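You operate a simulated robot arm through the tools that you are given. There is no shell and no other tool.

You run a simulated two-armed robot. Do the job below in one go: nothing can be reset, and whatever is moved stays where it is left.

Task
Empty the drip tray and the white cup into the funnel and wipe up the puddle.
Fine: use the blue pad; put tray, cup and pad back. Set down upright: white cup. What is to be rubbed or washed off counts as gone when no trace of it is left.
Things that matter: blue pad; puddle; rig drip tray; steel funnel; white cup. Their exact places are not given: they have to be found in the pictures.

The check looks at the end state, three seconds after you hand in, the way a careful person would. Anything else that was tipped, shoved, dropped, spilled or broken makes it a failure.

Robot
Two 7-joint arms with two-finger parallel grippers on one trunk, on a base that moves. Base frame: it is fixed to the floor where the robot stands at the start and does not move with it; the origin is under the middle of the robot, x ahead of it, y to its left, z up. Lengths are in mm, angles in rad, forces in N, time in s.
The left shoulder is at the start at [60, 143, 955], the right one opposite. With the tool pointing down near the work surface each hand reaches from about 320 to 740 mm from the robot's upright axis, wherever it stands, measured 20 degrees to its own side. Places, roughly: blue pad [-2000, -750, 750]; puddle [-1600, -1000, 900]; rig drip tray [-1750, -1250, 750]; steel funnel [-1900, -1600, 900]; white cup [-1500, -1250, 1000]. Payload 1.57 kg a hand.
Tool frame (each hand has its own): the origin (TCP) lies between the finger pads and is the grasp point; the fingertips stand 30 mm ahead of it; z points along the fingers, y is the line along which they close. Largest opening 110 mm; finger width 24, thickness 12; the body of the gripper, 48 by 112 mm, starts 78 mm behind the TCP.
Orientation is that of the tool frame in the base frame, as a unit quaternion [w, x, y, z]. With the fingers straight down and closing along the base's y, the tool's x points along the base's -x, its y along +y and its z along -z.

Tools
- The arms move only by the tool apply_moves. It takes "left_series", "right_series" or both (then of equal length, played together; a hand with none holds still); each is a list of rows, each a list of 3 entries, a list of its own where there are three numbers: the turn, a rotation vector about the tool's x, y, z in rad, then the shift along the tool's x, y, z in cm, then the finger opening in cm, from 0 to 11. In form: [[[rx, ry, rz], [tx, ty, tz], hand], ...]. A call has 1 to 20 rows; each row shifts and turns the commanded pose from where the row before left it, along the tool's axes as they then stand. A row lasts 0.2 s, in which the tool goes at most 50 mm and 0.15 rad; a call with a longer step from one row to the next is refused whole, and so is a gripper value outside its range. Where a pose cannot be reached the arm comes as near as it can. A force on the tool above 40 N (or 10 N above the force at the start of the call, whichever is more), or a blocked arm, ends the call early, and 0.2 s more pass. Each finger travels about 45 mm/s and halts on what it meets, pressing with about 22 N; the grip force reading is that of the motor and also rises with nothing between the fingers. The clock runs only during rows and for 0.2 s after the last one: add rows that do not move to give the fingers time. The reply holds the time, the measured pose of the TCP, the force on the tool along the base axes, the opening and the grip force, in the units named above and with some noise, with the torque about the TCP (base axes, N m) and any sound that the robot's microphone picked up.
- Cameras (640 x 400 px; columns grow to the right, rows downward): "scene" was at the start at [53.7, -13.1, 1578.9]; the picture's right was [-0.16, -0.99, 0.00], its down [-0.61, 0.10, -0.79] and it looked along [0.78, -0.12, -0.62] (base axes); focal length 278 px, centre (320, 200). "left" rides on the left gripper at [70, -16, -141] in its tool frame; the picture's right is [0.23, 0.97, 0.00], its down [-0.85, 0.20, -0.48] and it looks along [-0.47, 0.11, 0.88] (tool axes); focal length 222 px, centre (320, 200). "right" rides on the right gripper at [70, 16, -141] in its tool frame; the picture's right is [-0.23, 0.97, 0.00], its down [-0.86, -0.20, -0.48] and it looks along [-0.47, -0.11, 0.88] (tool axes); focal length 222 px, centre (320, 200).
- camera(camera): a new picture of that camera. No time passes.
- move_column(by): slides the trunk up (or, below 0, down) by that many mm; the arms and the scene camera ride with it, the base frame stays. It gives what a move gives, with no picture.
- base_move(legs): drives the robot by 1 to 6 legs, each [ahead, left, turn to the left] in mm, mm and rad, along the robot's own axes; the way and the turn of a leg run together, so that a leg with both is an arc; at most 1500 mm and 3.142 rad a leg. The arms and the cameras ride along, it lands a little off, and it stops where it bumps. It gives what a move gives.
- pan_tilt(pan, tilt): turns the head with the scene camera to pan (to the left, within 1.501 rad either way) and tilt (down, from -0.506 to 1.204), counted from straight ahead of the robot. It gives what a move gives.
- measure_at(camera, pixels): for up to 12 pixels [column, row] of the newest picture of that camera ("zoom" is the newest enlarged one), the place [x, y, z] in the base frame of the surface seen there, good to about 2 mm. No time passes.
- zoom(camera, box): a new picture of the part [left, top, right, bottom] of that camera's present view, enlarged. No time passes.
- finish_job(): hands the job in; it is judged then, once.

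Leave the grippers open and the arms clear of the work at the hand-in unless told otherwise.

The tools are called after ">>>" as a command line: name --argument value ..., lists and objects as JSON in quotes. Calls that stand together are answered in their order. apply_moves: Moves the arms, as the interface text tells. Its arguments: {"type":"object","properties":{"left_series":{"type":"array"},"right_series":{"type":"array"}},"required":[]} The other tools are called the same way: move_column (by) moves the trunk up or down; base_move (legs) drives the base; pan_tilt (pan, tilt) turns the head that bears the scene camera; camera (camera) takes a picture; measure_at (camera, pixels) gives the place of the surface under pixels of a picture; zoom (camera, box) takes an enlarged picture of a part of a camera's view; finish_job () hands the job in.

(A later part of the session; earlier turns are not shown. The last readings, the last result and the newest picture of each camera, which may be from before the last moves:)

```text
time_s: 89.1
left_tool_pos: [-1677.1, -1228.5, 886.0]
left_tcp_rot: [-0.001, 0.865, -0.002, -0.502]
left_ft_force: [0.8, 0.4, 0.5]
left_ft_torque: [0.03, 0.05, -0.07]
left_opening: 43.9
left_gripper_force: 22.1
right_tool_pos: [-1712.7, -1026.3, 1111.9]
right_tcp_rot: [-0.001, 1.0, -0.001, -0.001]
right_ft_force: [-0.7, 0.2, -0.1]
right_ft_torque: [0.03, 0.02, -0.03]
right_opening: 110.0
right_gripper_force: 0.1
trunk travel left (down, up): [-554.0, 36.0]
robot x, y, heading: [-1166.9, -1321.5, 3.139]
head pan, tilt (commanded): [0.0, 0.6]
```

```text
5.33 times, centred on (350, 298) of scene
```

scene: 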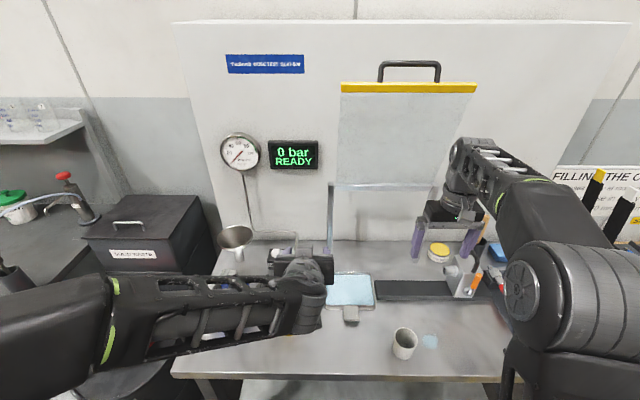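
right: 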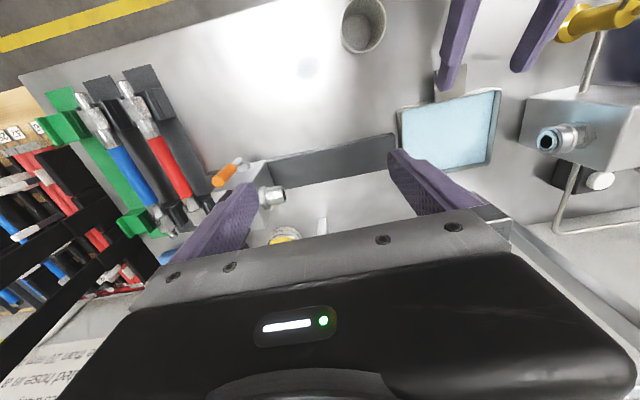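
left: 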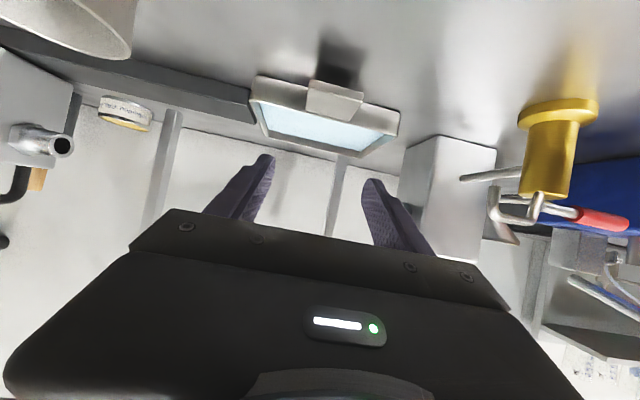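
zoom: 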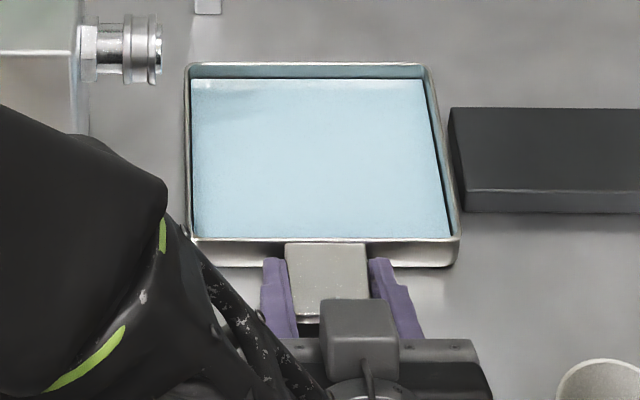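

Tab is held (opening 44, grip 22 N) and the tray hasn't moved. I test-lift by 8 mm very slowly to see whether the tray stays level.

>>> apply_moves --left_series '[[[0, 0, 0], [-0.17, 0, -0.1], 2.5], [[0, 0, 0], [-0.17, 0, -0.1], 2.5], [[0, 0, 0], [-0.17, 0, -0.1], 2.5], [[0, 0, 0], [-0.17, 0, -0.1], 2.5], [[0, 0, 0], [0, 0, 0], 2.5]]'

>>> zoom --camera "right" --box '[380, 0, 540, 180]'

>>> zoom --camera "scene" --box '[290, 260, 410, 335]'

```text
time_s: 90.3
left_tool_pos: [-1677.9, -1227.8, 895.5]
left_tcp_rot: [-0.001, 0.865, -0.002, -0.502]
left_ft_force: [-1.1, -0.6, -2.2]
left_ft_torque: [0.02, -0.17, -0.01]
left_opening: 43.5
left_gripper_force: 21.7
right_tool_pos: [-1712.9, -1025.4, 1111.4]
right_tcp_rot: [0.0, 1.0, -0.002, -0.001]
right_ft_force: [-0.1, 0.4, -0.4]
right_ft_torque: [0.04, -0.02, -0.01]
right_opening: 110.0
right_gripper_force: 0.1
trunk travel left (down, up): [-554.0, 36.0]
robot x, y, heading: [-1170.7, -1319.6, 3.137]
head pan, tilt (commanded): [0.0, 0.6]
```

```text
2.22 times, centred on (460, 90) of right
```

zoom: 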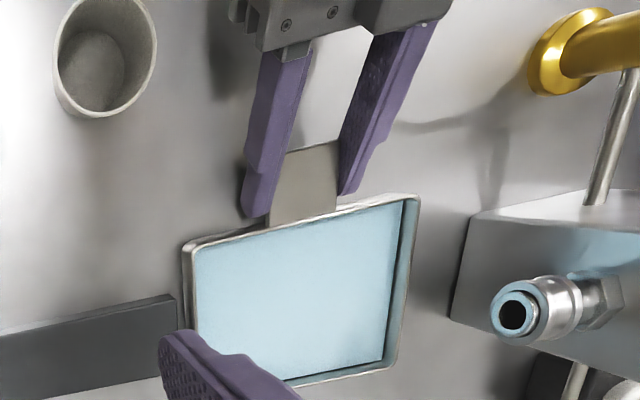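

```text
5.33 times, centred on (350, 298) of scene
```

zoom: 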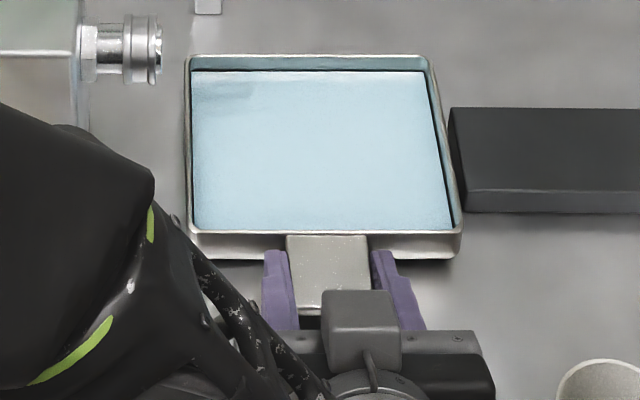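

The tray rose evenly at both the far and near edges, weighing about 2.2 N. I verify by measuring its rim heights.

>>> measure_at --camera "zoom" --pixels '[[190, 58], [426, 58], [300, 58], [455, 236], [195, 236], [400, 236], [327, 250], [250, 150], [380, 150]]'

```text
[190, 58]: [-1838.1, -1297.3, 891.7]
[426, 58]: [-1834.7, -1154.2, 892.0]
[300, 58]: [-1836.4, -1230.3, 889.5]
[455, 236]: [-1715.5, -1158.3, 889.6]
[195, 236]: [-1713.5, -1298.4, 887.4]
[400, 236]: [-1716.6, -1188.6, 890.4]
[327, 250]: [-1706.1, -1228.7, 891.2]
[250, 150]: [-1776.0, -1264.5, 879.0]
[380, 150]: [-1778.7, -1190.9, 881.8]
```

Level within 2 mm. Before carrying, I measure the waste box left of the bench and the heights along the route.

>>> camera --camera "scene"

>>> measure_at --camera "scene" --pixels '[[85, 238], [178, 240], [203, 205], [125, 197], [130, 225], [185, 260], [215, 300], [235, 238], [150, 310], [30, 215], [65, 178]]'

```text
taken
```

scene: 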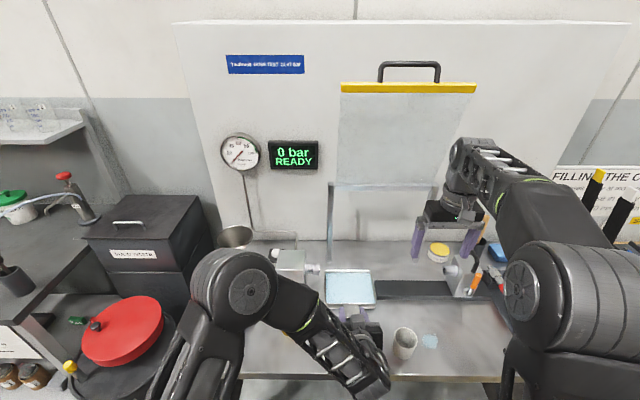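

```text
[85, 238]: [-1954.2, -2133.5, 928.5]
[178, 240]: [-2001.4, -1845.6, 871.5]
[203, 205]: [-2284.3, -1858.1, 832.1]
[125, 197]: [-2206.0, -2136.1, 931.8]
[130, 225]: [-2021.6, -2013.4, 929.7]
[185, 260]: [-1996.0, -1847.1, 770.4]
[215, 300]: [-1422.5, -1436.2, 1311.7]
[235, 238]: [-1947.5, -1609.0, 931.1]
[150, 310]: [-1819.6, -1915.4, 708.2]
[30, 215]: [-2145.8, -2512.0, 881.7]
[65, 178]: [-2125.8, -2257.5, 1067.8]
```

The waste box lies at y<-1845 and z≤931, so the route is clear. The tray is rigid in the grip, so I lift it slowly and level to about z=1110, above the pump (1000) and the lever (1050).

>>> apply_moves --left_series '[[[0, 0, 0], [-0.43, 0, -0.25], 2.5], [[0, 0, 0], [-0.7, 0, -0.4], 2.5], [[0, 0, 0], [-0.996, 0, -0.575], 2.5], [[0, 0, 0], [-0.996, 0, -0.575], 2.5], [[0, 0, 0], [-0.996, 0, -0.575], 2.5], [[0, 0, 0], [-0.996, 0, -0.575], 2.5], [[0, 0, 0], [-0.996, 0, -0.575], 2.5], [[0, 0, 0], [-0.996, 0, -0.575], 2.5], [[0, 0, 0], [-0.996, 0, -0.575], 2.5], [[0, 0, 0], [-0.996, 0, -0.575], 2.5], [[0, 0, 0], [-0.996, 0, -0.575], 2.5], [[0, 0, 0], [-0.996, 0, -0.575], 2.5], [[0, 0, 0], [-0.996, 0, -0.575], 2.5], [[0, 0, 0], [-0.996, 0, -0.575], 2.5], [[0, 0, 0], [-0.996, 0, -0.575], 2.5], [[0, 0, 0], [-0.996, 0, -0.575], 2.5], [[0, 0, 0], [-0.996, 0, -0.575], 2.5], [[0, 0, 0], [-0.996, 0, -0.575], 2.5], [[0, 0, 0], [-0.7, 0, -0.4], 2.5], [[0, 0, 0], [-0.43, 0, -0.25], 2.5]]'

>>> camera --camera "scene"

>>> zoom --camera "scene" --box '[270, 200, 430, 300]'

```text
time_s: 94.5
left_tool_pos: [-1675.2, -1228.2, 1106.3]
left_tcp_rot: [-0.001, 0.864, -0.002, -0.503]
left_ft_force: [-0.3, -0.1, -1.7]
left_ft_torque: [0.03, -0.14, 0.0]
left_opening: 43.4
left_gripper_force: 21.5
right_tool_pos: [-1713.1, -1025.4, 1114.1]
right_tcp_rot: [0.0, 1.0, -0.002, 0.0]
right_ft_force: [0.4, 0.0, -0.6]
right_ft_torque: [0.02, -0.02, 0.0]
right_opening: 109.8
right_gripper_force: 0.2
trunk travel left (down, up): [-554.0, 36.0]
robot x, y, heading: [-1168.8, -1320.4, 3.133]
head pan, tilt (commanded): [0.0, 0.6]
```

```text
taken
```

scene: 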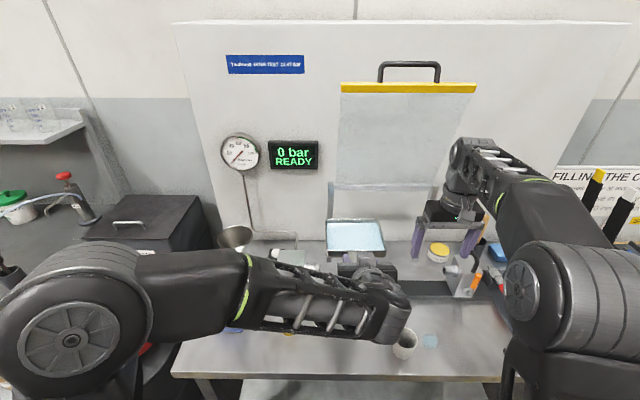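

```text
4.00 times, centred on (350, 250) of scene
```

zoom: 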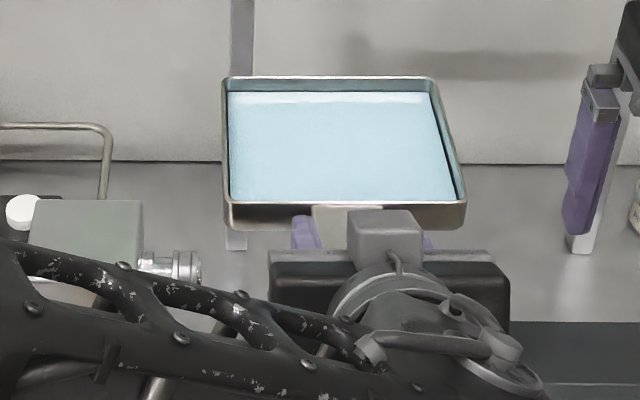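

The tray is level at z≈1106 with calm liquid. I carry it left slowly, with ramped speed, towards the funnel side.

>>> apply_moves --left_series '[[[0, 0, 0], [-0.046, 0.4, 0.072], 2.5], [[0, 0, 0], [-0.091, 0.8, 0.144], 2.5], [[0, 0, 0], [-0.137, 1.2, 0.216], 2.5], [[0, 0, 0], [-0.171, 1.5, 0.27], 2.5], [[0, 0, 0], [-0.171, 1.5, 0.27], 2.5], [[0, 0, 0], [-0.171, 1.5, 0.27], 2.5], [[0, 0, 0], [-0.171, 1.5, 0.27], 2.5], [[0, 0, 0], [-0.171, 1.5, 0.27], 2.5], [[0, 0, 0], [-0.171, 1.5, 0.27], 2.5], [[0, 0, 0], [-0.171, 1.5, 0.27], 2.5], [[0, 0, 0], [-0.171, 1.5, 0.27], 2.5], [[0, 0, 0], [-0.171, 1.5, 0.27], 2.5], [[0, 0, 0], [-0.171, 1.5, 0.27], 2.5], [[0, 0, 0], [-0.171, 1.5, 0.27], 2.5], [[0, 0, 0], [-0.171, 1.5, 0.27], 2.5], [[0, 0, 0], [-0.171, 1.5, 0.27], 2.5], [[0, 0, 0], [-0.171, 1.5, 0.27], 2.5], [[0, 0, 0], [-0.137, 1.2, 0.216], 2.5], [[0, 0, 0], [-0.091, 0.8, 0.144], 2.5], [[0, 0, 0], [-0.046, 0.4, 0.072], 2.5]]'

>>> camera --camera "scene"

```text
time_s: 98.7
left_tool_pos: [-1733.3, -1486.6, 1107.7]
left_tcp_rot: [-0.001, 0.865, -0.001, -0.502]
left_ft_force: [0.0, 0.8, -1.0]
left_ft_torque: [-0.02, -0.18, 0.0]
left_opening: 43.8
left_gripper_force: 22.3
right_tool_pos: [-1712.2, -1026.2, 1112.9]
right_tcp_rot: [-0.001, 1.0, -0.002, -0.002]
right_ft_force: [-0.2, -0.4, -0.1]
right_ft_torque: [0.0, 0.01, 0.0]
right_opening: 110.2
right_gripper_force: 0.1
trunk travel left (down, up): [-554.0, 36.0]
robot x, y, heading: [-1167.3, -1322.1, 3.136]
head pan, tilt (commanded): [0.0, 0.6]
```

```text
taken
```

scene: 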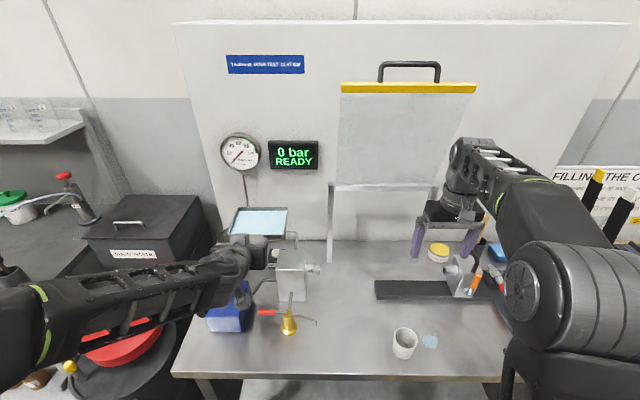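

Half-way across, the tray is level above the bench, and a dry patch is seen where the tray stood (no hidden spill). I continue to the spot where its far-right corner is over the funnel.

>>> apply_moves --left_series '[[[0, 0, 0], [-0.04, 0.4, 0.069], 2.5], [[0, 0, 0], [-0.08, 0.8, 0.138], 2.5], [[0, 0, 0], [-0.119, 1.2, 0.206], 2.5], [[0, 0, 0], [-0.142, 1.43, 0.246], 2.5], [[0, 0, 0], [-0.142, 1.43, 0.246], 2.5], [[0, 0, 0], [-0.142, 1.43, 0.246], 2.5], [[0, 0, 0], [-0.142, 1.43, 0.246], 2.5], [[0, 0, 0], [-0.142, 1.43, 0.246], 2.5], [[0, 0, 0], [-0.142, 1.43, 0.246], 2.5], [[0, 0, 0], [-0.142, 1.43, 0.246], 2.5], [[0, 0, 0], [-0.142, 1.43, 0.246], 2.5], [[0, 0, 0], [-0.142, 1.43, 0.246], 2.5], [[0, 0, 0], [-0.142, 1.43, 0.246], 2.5], [[0, 0, 0], [-0.119, 1.2, 0.206], 2.5], [[0, 0, 0], [-0.08, 0.8, 0.138], 2.5], [[0, 0, 0], [-0.04, 0.4, 0.069], 2.5], [[0, 0, 0], [0, 0, 0], 2.5]]'

>>> camera --camera "scene"

>>> zoom --camera "scene" --box '[160, 180, 320, 280]'

>>> camera --camera "left"

```text
time_s: 102.3
left_tool_pos: [-1772.1, -1677.8, 1108.1]
left_tcp_rot: [0.0, 0.865, -0.001, -0.502]
left_ft_force: [0.1, -0.1, -1.2]
left_ft_torque: [0.0, -0.12, -0.03]
left_opening: 43.8
left_gripper_force: 22.1
right_tool_pos: [-1712.9, -1026.4, 1113.7]
right_tcp_rot: [0.0, 1.0, -0.002, 0.0]
right_ft_force: [0.4, 0.5, -0.3]
right_ft_torque: [-0.02, -0.01, -0.03]
right_opening: 110.0
right_gripper_force: 0.0
trunk travel left (down, up): [-554.0, 36.0]
robot x, y, heading: [-1168.5, -1321.5, 3.137]
head pan, tilt (commanded): [0.0, 0.6]
```

```text
taken
```

scene: 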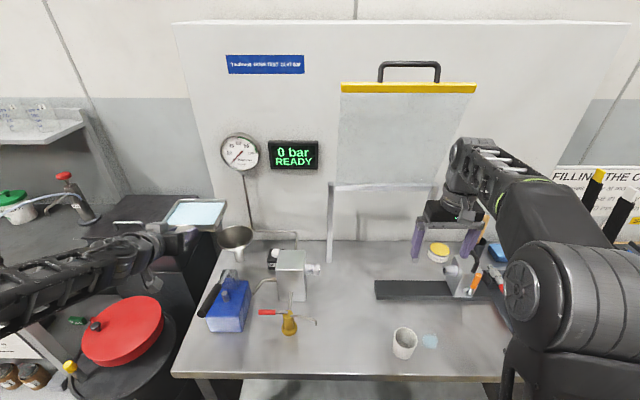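

```text
4.00 times, centred on (240, 230) of scene
```

zoom: 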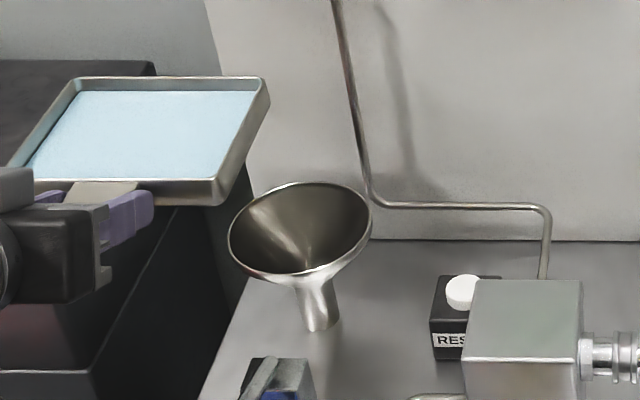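

```text
taken
```

left: 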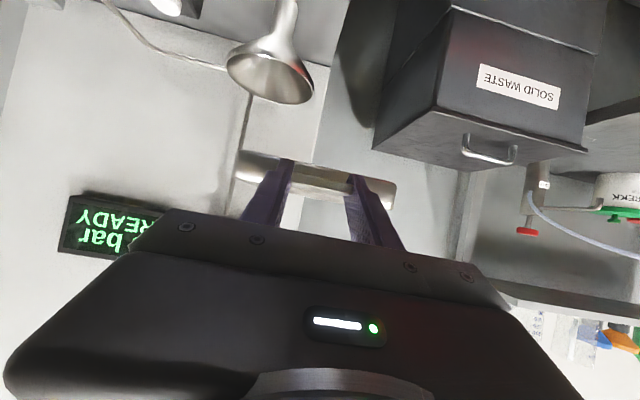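

I measure the tray's corners and the funnel rim from this view.

>>> measure_at --camera "zoom" --pixels '[[264, 80], [259, 90], [220, 183], [75, 82], [218, 200], [160, 135], [232, 235], [372, 215], [300, 184], [300, 274], [345, 265], [250, 262]]'

```text
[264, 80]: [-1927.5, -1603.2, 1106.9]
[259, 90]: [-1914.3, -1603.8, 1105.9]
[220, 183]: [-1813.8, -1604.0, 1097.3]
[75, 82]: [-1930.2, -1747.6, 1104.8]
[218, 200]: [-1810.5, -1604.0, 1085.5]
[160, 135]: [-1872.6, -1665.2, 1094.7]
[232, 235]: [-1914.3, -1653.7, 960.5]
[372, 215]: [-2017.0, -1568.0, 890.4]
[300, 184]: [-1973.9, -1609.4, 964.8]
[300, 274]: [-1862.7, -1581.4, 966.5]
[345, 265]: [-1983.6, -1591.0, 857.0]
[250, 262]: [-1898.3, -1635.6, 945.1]
```

The far-right corner is at (-1930, -1603), inside the funnel's outline as planned. I lower 105 mm so the tray's bottom is just above the funnel rim.

>>> apply_moves --left_series '[[[0, 0, 0], [0.45, 0, 0.26], 2.5], [[0, 0, 0], [0.909, 0, 0.525], 2.5], [[0, 0, 0], [0.909, 0, 0.525], 2.5], [[0, 0, 0], [0.909, 0, 0.525], 2.5], [[0, 0, 0], [0.909, 0, 0.525], 2.5], [[0, 0, 0], [0.909, 0, 0.525], 2.5], [[0, 0, 0], [0.909, 0, 0.525], 2.5], [[0, 0, 0], [0.909, 0, 0.525], 2.5], [[0, 0, 0], [0.909, 0, 0.525], 2.5], [[0, 0, 0], [0.909, 0, 0.525], 2.5], [[0, 0, 0], [0.45, 0, 0.26], 2.5], [[0, 0, 0], [0, 0, 0], 2.5]]'

>>> zoom --camera "scene" --box '[160, 180, 320, 280]'

>>> camera --camera "left"

```text
time_s: 104.9
left_tool_pos: [-1772.9, -1676.8, 1003.3]
left_tcp_rot: [-0.001, 0.865, -0.002, -0.503]
left_ft_force: [0.2, -0.2, -1.6]
left_ft_torque: [0.0, -0.14, 0.02]
left_opening: 43.6
left_gripper_force: 22.4
right_tool_pos: [-1712.8, -1025.8, 1113.7]
right_tcp_rot: [0.0, 1.0, -0.003, -0.001]
right_ft_force: [0.4, 0.0, 0.4]
right_ft_torque: [0.01, 0.04, 0.01]
right_opening: 109.8
right_gripper_force: 0.0
trunk travel left (down, up): [-554.0, 36.0]
robot x, y, heading: [-1168.8, -1317.9, 3.138]
head pan, tilt (commanded): [0.0, 0.6]
```

```text
4.00 times, centred on (240, 230) of scene
```

zoom: 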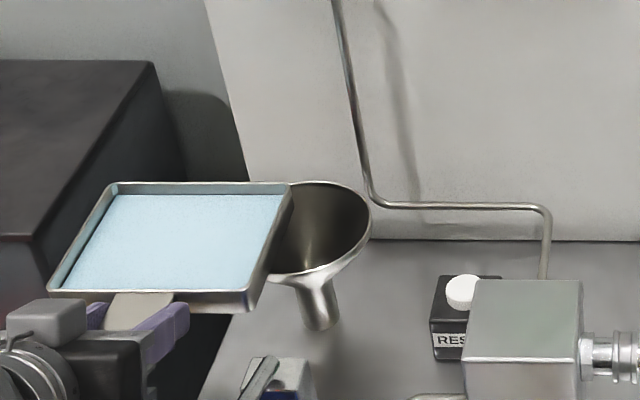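

```text
taken
```

left: 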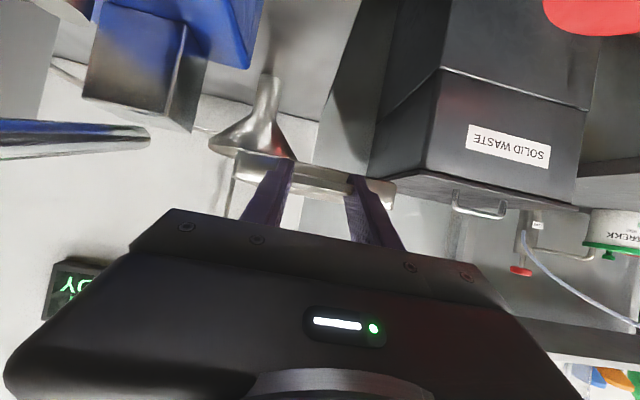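

The tray's corner overlaps the funnel, level, with the liquid calm. I begin tipping very slowly about that corner (0.015 rad per step), so the far-right corner becomes the lowest point and stays over the funnel.

>>> apply_moves --left_series '[[[-0.00299, 0.00551, 0.01363], [-0.1803, 0.0633, -0.0652], 2.5], [[-0.00299, 0.00551, 0.01363], [-0.1803, 0.0633, -0.0652], 2.5], [[-0.00299, 0.00551, 0.01363], [-0.1803, 0.0633, -0.0652], 2.5], [[-0.00299, 0.00551, 0.01363], [-0.1803, 0.0633, -0.0652], 2.5], [[-0.00299, 0.00551, 0.01363], [-0.1803, 0.0633, -0.0652], 2.5], [[-0.00299, 0.00551, 0.01363], [-0.1803, 0.0633, -0.0652], 2.5], [[-0.00299, 0.00551, 0.01363], [-0.1803, 0.0633, -0.0652], 2.5], [[0, 0, 0], [0, 0, 0], 2.5]]'

>>> zoom --camera "scene" --box '[160, 180, 320, 280]'

```text
time_s: 106.7
left_tool_pos: [-1773.8, -1681.3, 1016.1]
left_tcp_rot: [0.032, 0.873, -0.038, -0.485]
left_ft_force: [0.2, -0.7, -1.0]
left_ft_torque: [0.01, -0.14, -0.01]
left_opening: 43.7
left_gripper_force: 22.1
right_tool_pos: [-1712.1, -1025.7, 1113.0]
right_tcp_rot: [0.0, 1.0, -0.003, -0.001]
right_ft_force: [-1.0, -0.1, 0.2]
right_ft_torque: [-0.03, 0.0, -0.05]
right_opening: 110.1
right_gripper_force: 0.0
trunk travel left (down, up): [-554.0, 36.0]
robot x, y, heading: [-1169.4, -1324.3, 3.143]
head pan, tilt (commanded): [0.0, 0.6]
```

```text
4.00 times, centred on (240, 230) of scene
```

zoom: 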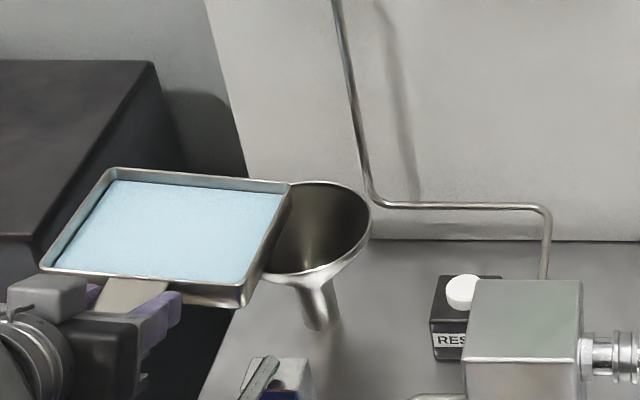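

The far-right corner stays in place while the tray's near-left side rises. I continue tipping slowly.

>>> apply_moves --left_series '[[[-0.00299, 0.00551, 0.01363], [-0.1803, 0.0633, -0.0652], 2.5], [[-0.00299, 0.00551, 0.01363], [-0.1803, 0.0633, -0.0652], 2.5], [[-0.00299, 0.00551, 0.01363], [-0.1803, 0.0633, -0.0652], 2.5], [[-0.00299, 0.00551, 0.01363], [-0.1803, 0.0633, -0.0652], 2.5], [[-0.00299, 0.00551, 0.01363], [-0.1803, 0.0633, -0.0652], 2.5], [[-0.00299, 0.00551, 0.01363], [-0.1803, 0.0633, -0.0652], 2.5], [[-0.00299, 0.00551, 0.01363], [-0.1803, 0.0633, -0.0652], 2.5], [[-0.00299, 0.00551, 0.01363], [-0.1803, 0.0633, -0.0652], 2.5], [[-0.00299, 0.00551, 0.01363], [-0.1803, 0.0633, -0.0652], 2.5], [[-0.00299, 0.00551, 0.01363], [-0.1803, 0.0633, -0.0652], 2.5], [[0, 0, 0], [0, 0, 0], 2.5]]'

>>> zoom --camera "scene" --box '[160, 180, 320, 280]'

```text
time_s: 109.1
left_tool_pos: [-1777.9, -1683.8, 1035.6]
left_tcp_rot: [0.079, 0.881, -0.089, -0.457]
left_ft_force: [0.8, -0.3, -1.9]
left_ft_torque: [-0.03, -0.16, -0.01]
left_opening: 43.5
left_gripper_force: 21.9
right_tool_pos: [-1710.2, -1026.6, 1113.6]
right_tcp_rot: [0.0, 1.0, -0.001, 0.0]
right_ft_force: [0.2, -0.3, -0.5]
right_ft_torque: [-0.03, -0.03, 0.0]
right_opening: 109.8
right_gripper_force: 0.1
trunk travel left (down, up): [-554.0, 36.0]
robot x, y, heading: [-1173.3, -1320.1, 3.144]
head pan, tilt (commanded): [0.0, 0.6]
```

```text
4.00 times, centred on (240, 230) of scene
```

zoom: 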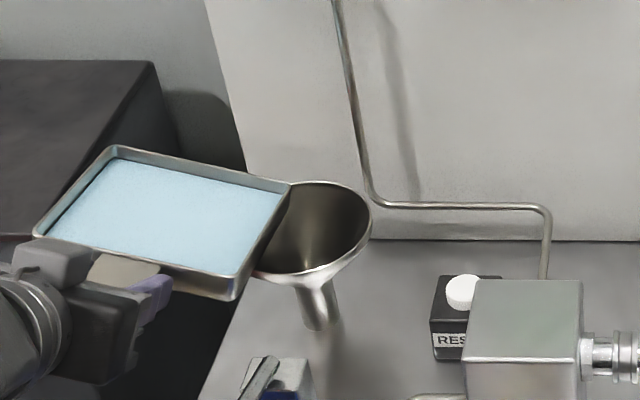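

At about 15° the corner is still centred over the funnel, and nothing has spilled elsewhere. I continue at the same slow rate.

>>> apply_moves --left_series '[[[-0.00299, 0.00551, 0.01363], [-0.1803, 0.0633, -0.0652], 2.5], [[-0.00299, 0.00551, 0.01363], [-0.1803, 0.0633, -0.0652], 2.5], [[-0.00299, 0.00551, 0.01363], [-0.1803, 0.0633, -0.0652], 2.5], [[-0.00299, 0.00551, 0.01363], [-0.1803, 0.0633, -0.0652], 2.5], [[-0.00299, 0.00551, 0.01363], [-0.1803, 0.0633, -0.0652], 2.5], [[-0.00299, 0.00551, 0.01363], [-0.1803, 0.0633, -0.0652], 2.5], [[-0.00299, 0.00551, 0.01363], [-0.1803, 0.0633, -0.0652], 2.5], [[-0.00299, 0.00551, 0.01363], [-0.1803, 0.0633, -0.0652], 2.5], [[-0.00299, 0.00551, 0.01363], [-0.1803, 0.0633, -0.0652], 2.5], [[-0.00299, 0.00551, 0.01363], [-0.1803, 0.0633, -0.0652], 2.5], [[0, 0, 0], [0, 0, 0], 2.5]]'

>>> zoom --camera "scene" --box '[160, 180, 320, 280]'

```text
time_s: 111.5
left_tool_pos: [-1783.7, -1684.8, 1055.2]
left_tcp_rot: [0.126, 0.885, -0.14, -0.427]
left_ft_force: [1.0, -0.4, -2.0]
left_ft_torque: [0.01, -0.15, 0.0]
left_opening: 43.7
left_gripper_force: 22.1
right_tool_pos: [-1711.7, -1026.6, 1113.9]
right_tcp_rot: [0.0, 1.0, -0.002, -0.001]
right_ft_force: [-0.4, -0.2, 0.6]
right_ft_torque: [0.01, -0.02, -0.02]
right_opening: 110.1
right_gripper_force: 0.0
trunk travel left (down, up): [-554.0, 36.0]
robot x, y, heading: [-1167.5, -1319.2, 3.14]
head pan, tilt (commanded): [0.0, 0.6]
```

```text
4.00 times, centred on (240, 230) of scene
```

zoom: 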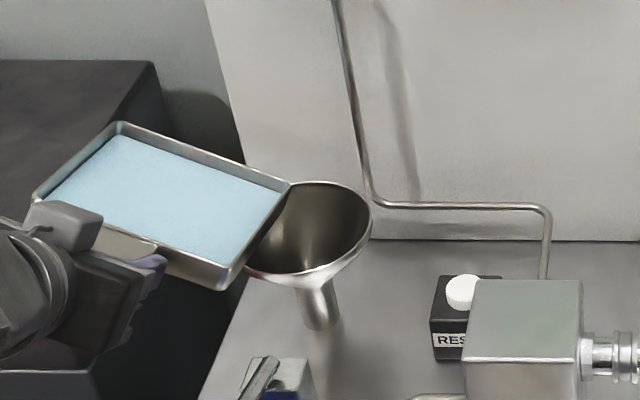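

The tray is at 23° and its corner is still at (290, 185) in the zoom, over the funnel. I keep tipping.

>>> apply_moves --left_series '[[[-0.00299, 0.00551, 0.01363], [-0.1803, 0.0633, -0.0652], 2.5], [[-0.00299, 0.00551, 0.01363], [-0.1803, 0.0633, -0.0652], 2.5], [[-0.00299, 0.00551, 0.01363], [-0.1803, 0.0633, -0.0652], 2.5], [[-0.00299, 0.00551, 0.01363], [-0.1803, 0.0633, -0.0652], 2.5], [[-0.00299, 0.00551, 0.01363], [-0.1803, 0.0633, -0.0652], 2.5], [[-0.00299, 0.00551, 0.01363], [-0.1803, 0.0633, -0.0652], 2.5], [[-0.00299, 0.00551, 0.01363], [-0.1803, 0.0633, -0.0652], 2.5], [[-0.00299, 0.00551, 0.01363], [-0.1803, 0.0633, -0.0652], 2.5], [[-0.00299, 0.00551, 0.01363], [-0.1803, 0.0633, -0.0652], 2.5], [[-0.00299, 0.00551, 0.01363], [-0.1803, 0.0633, -0.0652], 2.5], [[0, 0, 0], [0, 0, 0], 2.5]]'

>>> zoom --camera "scene" --box '[160, 180, 320, 280]'

```text
time_s: 113.9
left_tool_pos: [-1789.7, -1680.6, 1075.0]
left_tcp_rot: [0.172, 0.883, -0.189, -0.395]
left_ft_force: [-0.5, 0.2, -2.1]
left_ft_torque: [0.0, -0.13, -0.02]
left_opening: 43.6
left_gripper_force: 22.0
right_tool_pos: [-1712.0, -1025.7, 1113.7]
right_tcp_rot: [0.0, 1.0, -0.001, -0.001]
right_ft_force: [-0.5, -0.2, -0.2]
right_ft_torque: [-0.05, -0.01, 0.0]
right_opening: 110.1
right_gripper_force: 0.0
trunk travel left (down, up): [-554.0, 36.0]
robot x, y, heading: [-1169.2, -1318.3, 3.134]
head pan, tilt (commanded): [0.0, 0.6]
```

```text
4.00 times, centred on (240, 230) of scene
```

zoom: 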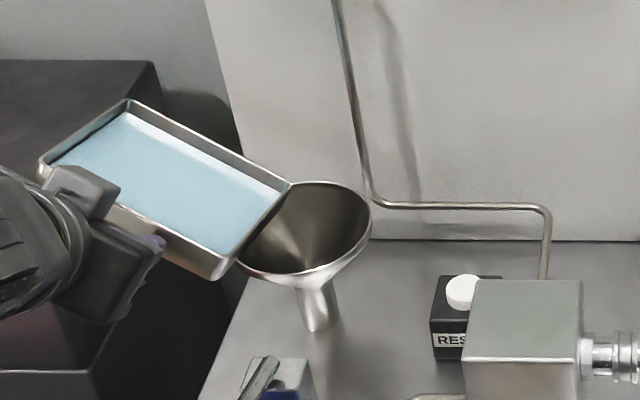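

Still no flow at 31°. I shift the tray 12 mm further forward, so both the corner and the right edge lie well inside the funnel mouth, then continue tipping.

>>> apply_moves --left_series '[[[0, 0, 0], [-0.37, 0.12, 0.458], 2.5], [[0, 0, 0], [-0.37, 0.12, 0.458], 2.5], [[0, 0, 0], [0, 0, 0], 2.5], [[-0.00299, 0.00551, 0.01363], [-0.1803, 0.0633, -0.0652], 2.5], [[-0.00299, 0.00551, 0.01363], [-0.1803, 0.0633, -0.0652], 2.5], [[-0.00299, 0.00551, 0.01363], [-0.1803, 0.0633, -0.0652], 2.5], [[-0.00299, 0.00551, 0.01363], [-0.1803, 0.0633, -0.0652], 2.5], [[-0.00299, 0.00551, 0.01363], [-0.1803, 0.0633, -0.0652], 2.5], [[-0.00299, 0.00551, 0.01363], [-0.1803, 0.0633, -0.0652], 2.5], [[-0.00299, 0.00551, 0.01363], [-0.1803, 0.0633, -0.0652], 2.5], [[-0.00299, 0.00551, 0.01363], [-0.1803, 0.0633, -0.0652], 2.5], [[-0.00299, 0.00551, 0.01363], [-0.1803, 0.0633, -0.0652], 2.5], [[-0.00299, 0.00551, 0.01363], [-0.1803, 0.0633, -0.0652], 2.5], [[0, 0, 0], [0, 0, 0], 2.5]]'

>>> zoom --camera "scene" --box '[160, 180, 320, 280]'

```text
time_s: 116.9
left_tool_pos: [-1809.7, -1675.4, 1091.8]
left_tcp_rot: [0.217, 0.875, -0.238, -0.36]
left_ft_force: [-0.7, 0.0, -2.1]
left_ft_torque: [-0.01, -0.09, 0.0]
left_opening: 43.6
left_gripper_force: 21.9
right_tool_pos: [-1712.3, -1025.5, 1113.1]
right_tcp_rot: [-0.001, 1.0, -0.002, -0.001]
right_ft_force: [-0.2, 0.6, 0.0]
right_ft_torque: [0.05, -0.02, 0.0]
right_opening: 109.6
right_gripper_force: 0.0
trunk travel left (down, up): [-554.0, 36.0]
robot x, y, heading: [-1168.2, -1318.7, 3.138]
head pan, tilt (commanded): [0.0, 0.6]
```

```text
4.00 times, centred on (240, 230) of scene
```

zoom: 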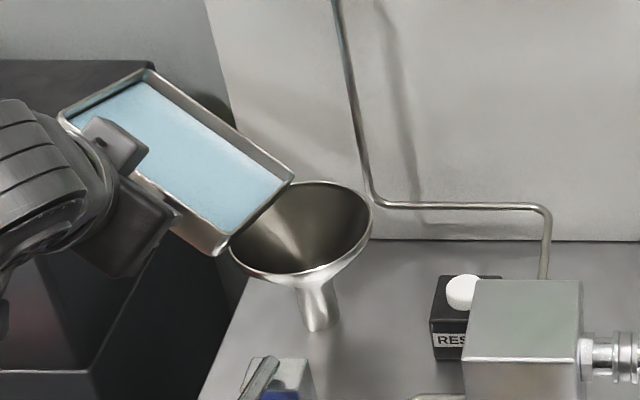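

>>> measure_at --camera "zoom" --pixels '[[289, 179], [283, 188], [228, 235], [222, 245], [150, 74], [250, 212], [200, 150]]'

```text
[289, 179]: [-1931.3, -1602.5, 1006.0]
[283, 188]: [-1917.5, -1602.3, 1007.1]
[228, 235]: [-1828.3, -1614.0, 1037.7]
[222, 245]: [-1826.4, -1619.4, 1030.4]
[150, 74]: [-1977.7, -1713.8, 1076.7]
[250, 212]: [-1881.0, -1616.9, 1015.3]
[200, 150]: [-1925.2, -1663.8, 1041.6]
```

The corner is at (-1935, -1602, 1004), still the lowest point and over the funnel. I continue.

>>> apply_moves --left_series '[[[-0.00299, 0.00551, 0.01363], [-0.1803, 0.0633, -0.0652], 2.5], [[-0.00299, 0.00551, 0.01363], [-0.1803, 0.0633, -0.0652], 2.5], [[-0.00299, 0.00551, 0.01363], [-0.1803, 0.0633, -0.0652], 2.5], [[-0.00299, 0.00551, 0.01363], [-0.1803, 0.0633, -0.0652], 2.5], [[-0.00299, 0.00551, 0.01363], [-0.1803, 0.0633, -0.0652], 2.5], [[-0.00299, 0.00551, 0.01363], [-0.1803, 0.0633, -0.0652], 2.5], [[-0.00299, 0.00551, 0.01363], [-0.1803, 0.0633, -0.0652], 2.5], [[-0.00299, 0.00551, 0.01363], [-0.1803, 0.0633, -0.0652], 2.5], [[-0.00299, 0.00551, 0.01363], [-0.1803, 0.0633, -0.0652], 2.5], [[-0.00299, 0.00551, 0.01363], [-0.1803, 0.0633, -0.0652], 2.5], [[-0.00299, 0.00551, 0.01363], [-0.1803, 0.0633, -0.0652], 2.5], [[-0.00299, 0.00551, 0.01363], [-0.1803, 0.0633, -0.0652], 2.5], [[0, 0, 0], [0, 0, 0], 2.5]]'

>>> zoom --camera "scene" --box '[160, 180, 320, 280]'

```text
time_s: 119.7
left_tool_pos: [-1820.3, -1665.6, 1113.3]
left_tcp_rot: [0.268, 0.861, -0.295, -0.316]
left_ft_force: [0.3, -0.1, -2.2]
left_ft_torque: [0.02, -0.13, -0.02]
left_opening: 43.6
left_gripper_force: 22.1
right_tool_pos: [-1711.3, -1026.0, 1113.4]
right_tcp_rot: [0.001, 1.0, -0.002, -0.001]
right_ft_force: [0.5, 0.0, 0.9]
right_ft_torque: [-0.02, 0.0, -0.01]
right_opening: 110.0
right_gripper_force: 0.0
trunk travel left (down, up): [-554.0, 36.0]
robot x, y, heading: [-1166.9, -1318.8, 3.135]
head pan, tilt (commanded): [0.0, 0.6]
```

```text
4.00 times, centred on (240, 230) of scene
```

zoom: 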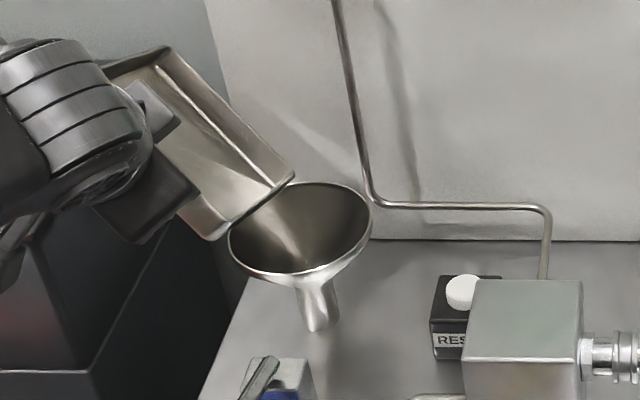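

The tray is now visibly empty: bare metal inside, with no blue on the bench around the funnel. I tip a bit further to make sure it drains and hold a moment.

>>> apply_moves --left_series '[[[-0.00598, 0.01102, 0.02726], [-0.3619, 0.124, -0.1295], 2.5], [[-0.00598, 0.01102, 0.02726], [-0.3619, 0.124, -0.1295], 2.5], [[-0.00598, 0.01102, 0.02726], [-0.3619, 0.124, -0.1295], 2.5], [[-0.00598, 0.01102, 0.02726], [-0.3619, 0.124, -0.1295], 2.5], [[-0.00598, 0.01102, 0.02726], [-0.3619, 0.124, -0.1295], 2.5], [[-0.00598, 0.01102, 0.02726], [-0.3619, 0.124, -0.1295], 2.5], [[-0.00598, 0.01102, 0.02726], [-0.3619, 0.124, -0.1295], 2.5], [[-0.00598, 0.01102, 0.02726], [-0.3619, 0.124, -0.1295], 2.5], [[-0.00598, 0.01102, 0.02726], [-0.3619, 0.124, -0.1295], 2.5], [[-0.00598, 0.01102, 0.02726], [-0.3619, 0.124, -0.1295], 2.5], [[0, 0, 0], [0, 0, 0], 2.5], [[0, 0, 0], [0, 0, 0], 2.5], [[0, 0, 0], [0, 0, 0], 2.5], [[0, 0, 0], [0, 0, 0], 2.5], [[0, 0, 0], [0, 0, 0], 2.5]]'

>>> zoom --camera "scene" --box '[160, 180, 320, 280]'

```text
time_s: 122.9
left_tool_pos: [-1836.2, -1641.7, 1139.8]
left_tcp_rot: [0.35, 0.82, -0.385, -0.238]
left_ft_force: [0.4, 0.0, -1.7]
left_ft_torque: [-0.02, -0.1, 0.02]
left_opening: 43.6
left_gripper_force: 22.1
right_tool_pos: [-1711.2, -1025.9, 1113.4]
right_tcp_rot: [0.0, 1.0, -0.001, -0.001]
right_ft_force: [-0.1, -0.2, 0.1]
right_ft_torque: [0.0, 0.04, 0.04]
right_opening: 110.3
right_gripper_force: 0.1
trunk travel left (down, up): [-554.0, 36.0]
robot x, y, heading: [-1169.5, -1319.1, 3.136]
head pan, tilt (commanded): [0.0, 0.6]
```

```text
4.00 times, centred on (240, 230) of scene
```

zoom: 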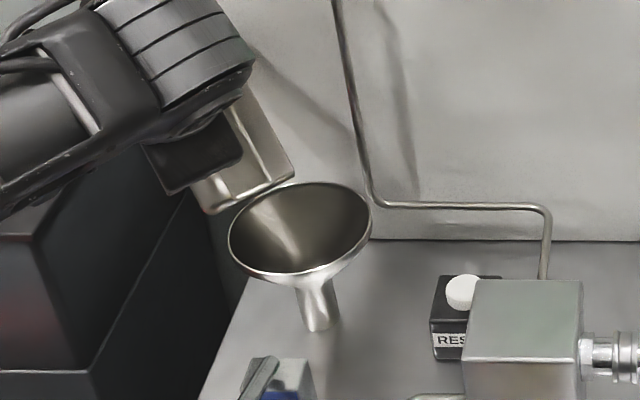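

Tray is drained. I raise it 40 mm and turn it back level by the reverse path.

>>> apply_moves --left_series '[[[0, 0, 0], [-0.242, 1.515, -1.28], 2.5], [[0, 0, 0], [-0.242, 1.515, -1.28], 2.5], [[0.01196, -0.02203, -0.05452], [0.7085, -0.2796, 0.2684], 2.5], [[0.01196, -0.02203, -0.05452], [0.7085, -0.2796, 0.2684], 2.5], [[0.01196, -0.02203, -0.05452], [0.7085, -0.2796, 0.2684], 2.5], [[0.01196, -0.02203, -0.05452], [0.7085, -0.2796, 0.2684], 2.5], [[0.01196, -0.02203, -0.05452], [0.7085, -0.2796, 0.2684], 2.5], [[0.01196, -0.02203, -0.05452], [0.7085, -0.2796, 0.2684], 2.5], [[0.01196, -0.02203, -0.05452], [0.7085, -0.2796, 0.2684], 2.5], [[0.01196, -0.02203, -0.05452], [0.7085, -0.2796, 0.2684], 2.5], [[0.01196, -0.02203, -0.05452], [0.7085, -0.2796, 0.2684], 2.5], [[0.01196, -0.02203, -0.05452], [0.7085, -0.2796, 0.2684], 2.5], [[0, 0, 0], [0, 0, 0], 2.5]]'

>>> camera --camera "scene"

```text
time_s: 125.7
left_tool_pos: [-1799.5, -1680.9, 1115.8]
left_tcp_rot: [0.18, 0.882, -0.199, -0.387]
left_ft_force: [0.0, 0.0, -1.8]
left_ft_torque: [-0.01, -0.13, -0.02]
left_opening: 43.5
left_gripper_force: 21.9
left hand out of reach, approached as far as the arm can: row 2
right_tool_pos: [-1712.9, -1026.1, 1113.7]
right_tcp_rot: [0.0, 1.0, -0.002, -0.001]
right_ft_force: [-0.6, 0.3, 0.4]
right_ft_torque: [0.04, -0.02, 0.02]
right_opening: 110.0
right_gripper_force: 0.0
trunk travel left (down, up): [-554.0, 36.0]
robot x, y, heading: [-1169.0, -1322.1, 3.141]
head pan, tilt (commanded): [0.0, 0.6]
```

```text
taken
```

scene: 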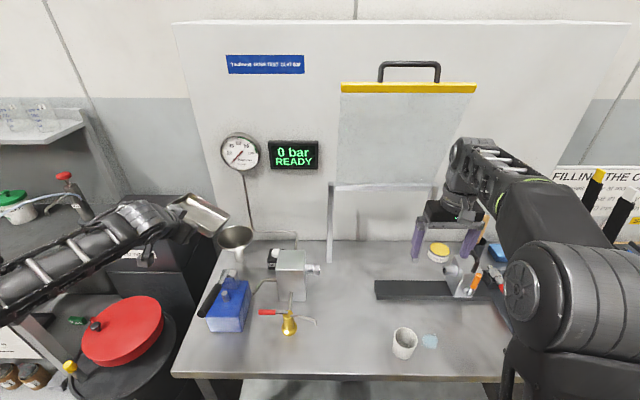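

Only one row grazed the reach limit and it recovered; the bench looks clean. I finish levelling the tray and lift it to travel height.

>>> apply_moves --left_series '[[[0.01295, -0.02387, -0.05907], [0.7664, -0.3047, 0.2913], 2.5], [[0.01295, -0.02387, -0.05907], [0.7664, -0.3047, 0.2913], 2.5], [[0.01295, -0.02387, -0.05907], [0.7664, -0.3047, 0.2913], 2.5], [[0.01295, -0.02387, -0.05907], [0.7664, -0.3047, 0.2913], 2.5], [[0.01295, -0.02387, -0.05907], [0.7664, -0.3047, 0.2913], 2.5], [[0.01295, -0.02387, -0.05907], [0.7664, -0.3047, 0.2913], 2.5], [[0.01295, -0.02387, -0.05907], [0.7664, -0.3047, 0.2913], 2.5], [[0.01295, -0.02387, -0.05907], [0.7664, -0.3047, 0.2913], 2.5], [[0.01295, -0.02387, -0.05907], [0.7664, -0.3047, 0.2913], 2.5], [[0, 0, 0], [-1.3, 0, -0.75], 2.5], [[0, 0, 0], [-1.3, 0, -0.75], 2.5], [[0, 0, 0], [-1.3, 0, -0.75], 2.5], [[0, 0, 0], [-1.3, 0, -0.75], 2.5], [[0, 0, 0], [0, 0, 0], 2.5]]'

>>> zoom --camera "scene" --box '[160, 180, 320, 280]'

```text
time_s: 128.7
left_tool_pos: [-1776.9, -1677.7, 1103.0]
left_tcp_rot: [-0.001, 0.866, -0.001, -0.5]
left_ft_force: [-0.8, -0.3, -2.7]
left_ft_torque: [0.02, -0.14, 0.0]
left_opening: 43.7
left_gripper_force: 22.0
right_tool_pos: [-1711.5, -1026.3, 1113.5]
right_tcp_rot: [0.0, 1.0, -0.002, -0.001]
right_ft_force: [0.2, -1.0, -0.3]
right_ft_torque: [0.01, 0.0, -0.01]
right_opening: 110.1
right_gripper_force: 0.0
trunk travel left (down, up): [-554.0, 36.0]
robot x, y, heading: [-1169.0, -1318.4, 3.147]
head pan, tilt (commanded): [0.0, 0.6]
```

```text
4.00 times, centred on (240, 230) of scene
```

zoom: 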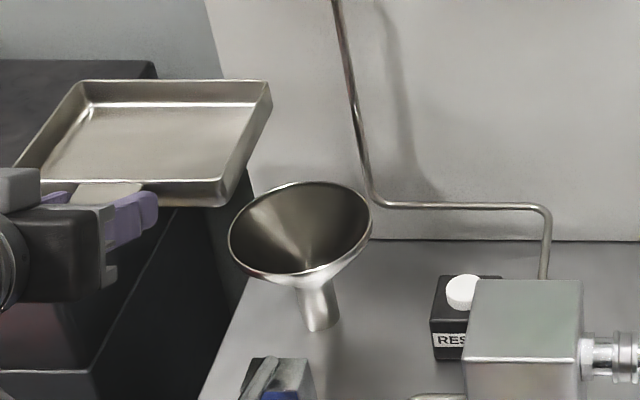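

The tray is empty and level. I carry it back over the bench to its home position.

>>> apply_moves --left_series '[[[0, 0, 0], [0.125, -1.12, -0.216], 2.5], [[0, 0, 0], [0.2495, -2.246, -0.432], 2.5], [[0, 0, 0], [0.2495, -2.246, -0.432], 2.5], [[0, 0, 0], [0.2495, -2.246, -0.432], 2.5], [[0, 0, 0], [0.2495, -2.246, -0.432], 2.5], [[0, 0, 0], [0.2495, -2.246, -0.432], 2.5], [[0, 0, 0], [0.2495, -2.246, -0.432], 2.5], [[0, 0, 0], [0.2495, -2.246, -0.432], 2.5], [[0, 0, 0], [0.2495, -2.246, -0.432], 2.5], [[0, 0, 0], [0.2495, -2.246, -0.432], 2.5], [[0, 0, 0], [0.2495, -2.246, -0.432], 2.5], [[0, 0, 0], [0.2495, -2.246, -0.432], 2.5], [[0, 0, 0], [0.2495, -2.246, -0.432], 2.5], [[0, 0, 0], [0.2495, -2.246, -0.432], 2.5], [[0, 0, 0], [0.2495, -2.246, -0.432], 2.5], [[0, 0, 0], [0.2495, -2.246, -0.432], 2.5], [[0, 0, 0], [0.2495, -2.246, -0.432], 2.5], [[0, 0, 0], [0.2495, -2.246, -0.432], 2.5], [[0, 0, 0], [0.2495, -2.246, -0.432], 2.5], [[0, 0, 0], [0.2495, -2.246, -0.432], 2.5]]'

>>> camera --camera "scene"

```text
time_s: 132.9
left_tool_pos: [-1683.3, -1396.3, 1106.2]
left_tcp_rot: [-0.002, 0.866, -0.002, -0.5]
left_ft_force: [-0.3, -0.1, -0.9]
left_ft_torque: [0.0, -0.14, 0.0]
left_opening: 43.7
left_gripper_force: 22.6
left hand out of reach, approached as far as the arm can: row 13, 14, 15, 16, 17, 18, 19, 20
right_tool_pos: [-1712.0, -1025.6, 1112.2]
right_tcp_rot: [0.0, 1.0, -0.001, -0.001]
right_ft_force: [-0.3, -0.5, 0.4]
right_ft_torque: [-0.01, 0.0, -0.02]
right_opening: 110.2
right_gripper_force: 0.2
trunk travel left (down, up): [-554.0, 36.0]
robot x, y, heading: [-1166.9, -1320.9, 3.139]
head pan, tilt (commanded): [0.0, 0.6]
```

```text
taken
```

scene: 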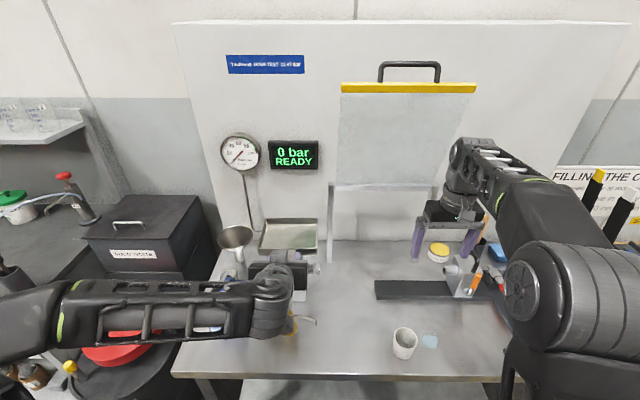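

The arm stopped at y≈-1396, reporting out of reach in this joint configuration. I check with a neutral row where it stands.

>>> apply_moves --left_series '[[[0, 0, 0], [0, 0, 0], 2.5], [[0, 0, 0], [0, 0, 0], 2.5]]'

>>> zoom --camera "scene" --box '[160, 200, 360, 325]'

```text
time_s: 133.5
left_tool_pos: [-1684.5, -1398.1, 1105.8]
left_tcp_rot: [-0.001, 0.866, -0.002, -0.5]
left_ft_force: [0.0, 0.8, -1.1]
left_ft_torque: [-0.02, -0.17, 0.0]
left_opening: 43.6
left_gripper_force: 22.3
right_tool_pos: [-1713.6, -1025.3, 1113.4]
right_tcp_rot: [0.0, 1.0, -0.002, -0.001]
right_ft_force: [-0.6, 0.5, -1.0]
right_ft_torque: [-0.01, 0.01, 0.0]
right_opening: 110.3
right_gripper_force: 0.0
trunk travel left (down, up): [-554.0, 36.0]
robot x, y, heading: [-1170.3, -1317.2, 3.133]
head pan, tilt (commanded): [0.0, 0.6]
```

```text
3.20 times, centred on (260, 262) of scene
```

zoom: 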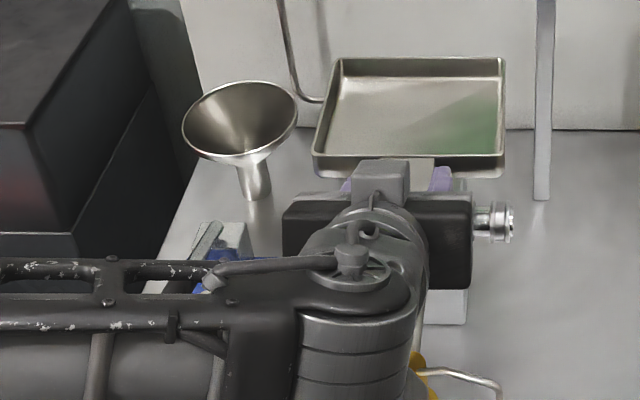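

The arm simply can't go further right in this posture, so I shift the base 168 mm to the right instead, keeping the tray high and level.

>>> base_move --legs '[[0, -168, 0]]'

>>> camera --camera "scene"

>>> camera --camera "right"

```text
time_s: 135.0
left_tool_pos: [-1681.6, -1228.3, 1104.7]
left_tcp_rot: [-0.001, 0.866, -0.002, -0.5]
left_ft_force: [0.1, 0.2, -2.7]
left_ft_torque: [-0.03, -0.17, 0.05]
left_opening: 43.7
left_gripper_force: 22.3
right_tool_pos: [-1709.4, -857.5, 1112.1]
right_tcp_rot: [0.0, 1.0, -0.003, -0.001]
right_ft_force: [0.7, 0.3, -0.9]
right_ft_torque: [-0.06, -0.02, -0.01]
right_opening: 109.9
right_gripper_force: 0.0
trunk travel left (down, up): [-554.0, 36.0]
robot x, y, heading: [-1167.1, -1153.3, 3.128]
head pan, tilt (commanded): [0.0, 0.6]
```

```text
taken
```

scene: 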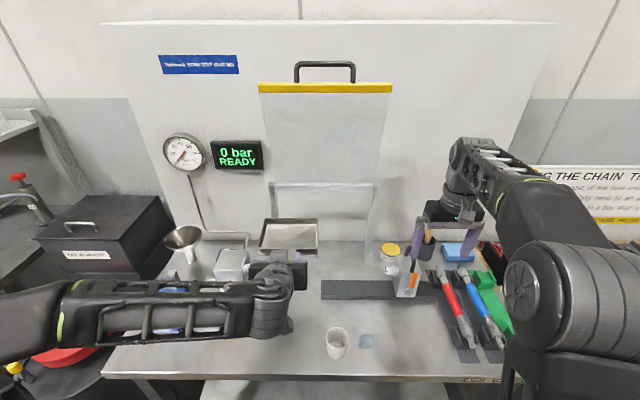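

```text
taken
```

right: 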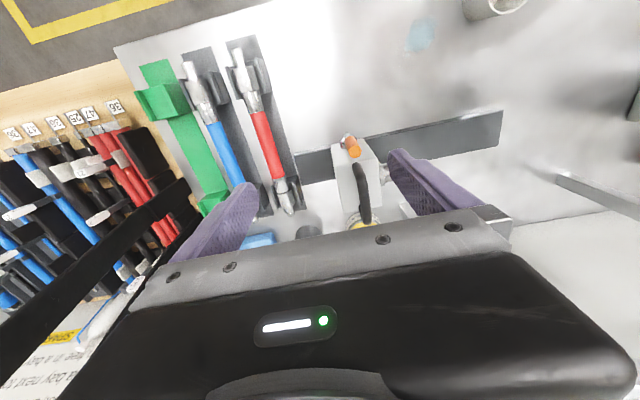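

The hand is now above the tray's home: (-1681.6, -1228.3). I verify the tray is level and square by measuring it.

>>> zoom --camera "scene" --box '[220, 200, 380, 300]'

>>> measure_at --camera "zoom" --pixels '[[182, 78], [386, 80], [280, 77], [160, 190], [384, 193], [250, 190], [330, 205], [280, 140]]'

```text
4.00 times, centred on (300, 250) of scene
```

zoom: 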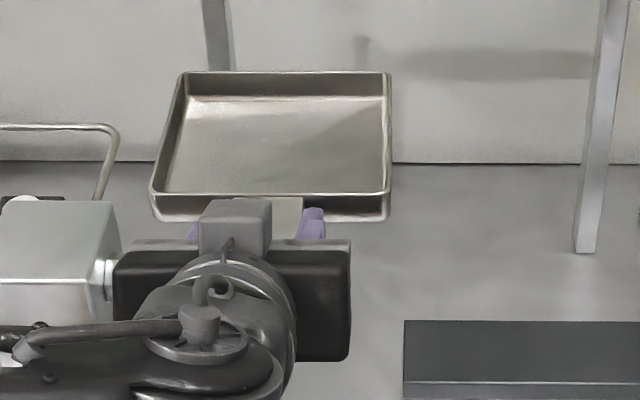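

```text
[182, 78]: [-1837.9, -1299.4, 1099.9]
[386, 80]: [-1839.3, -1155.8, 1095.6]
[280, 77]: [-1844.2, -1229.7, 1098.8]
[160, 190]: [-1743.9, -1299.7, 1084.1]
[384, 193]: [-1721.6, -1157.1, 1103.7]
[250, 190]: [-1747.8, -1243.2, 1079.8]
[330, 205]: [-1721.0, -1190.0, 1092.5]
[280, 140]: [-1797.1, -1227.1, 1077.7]
```

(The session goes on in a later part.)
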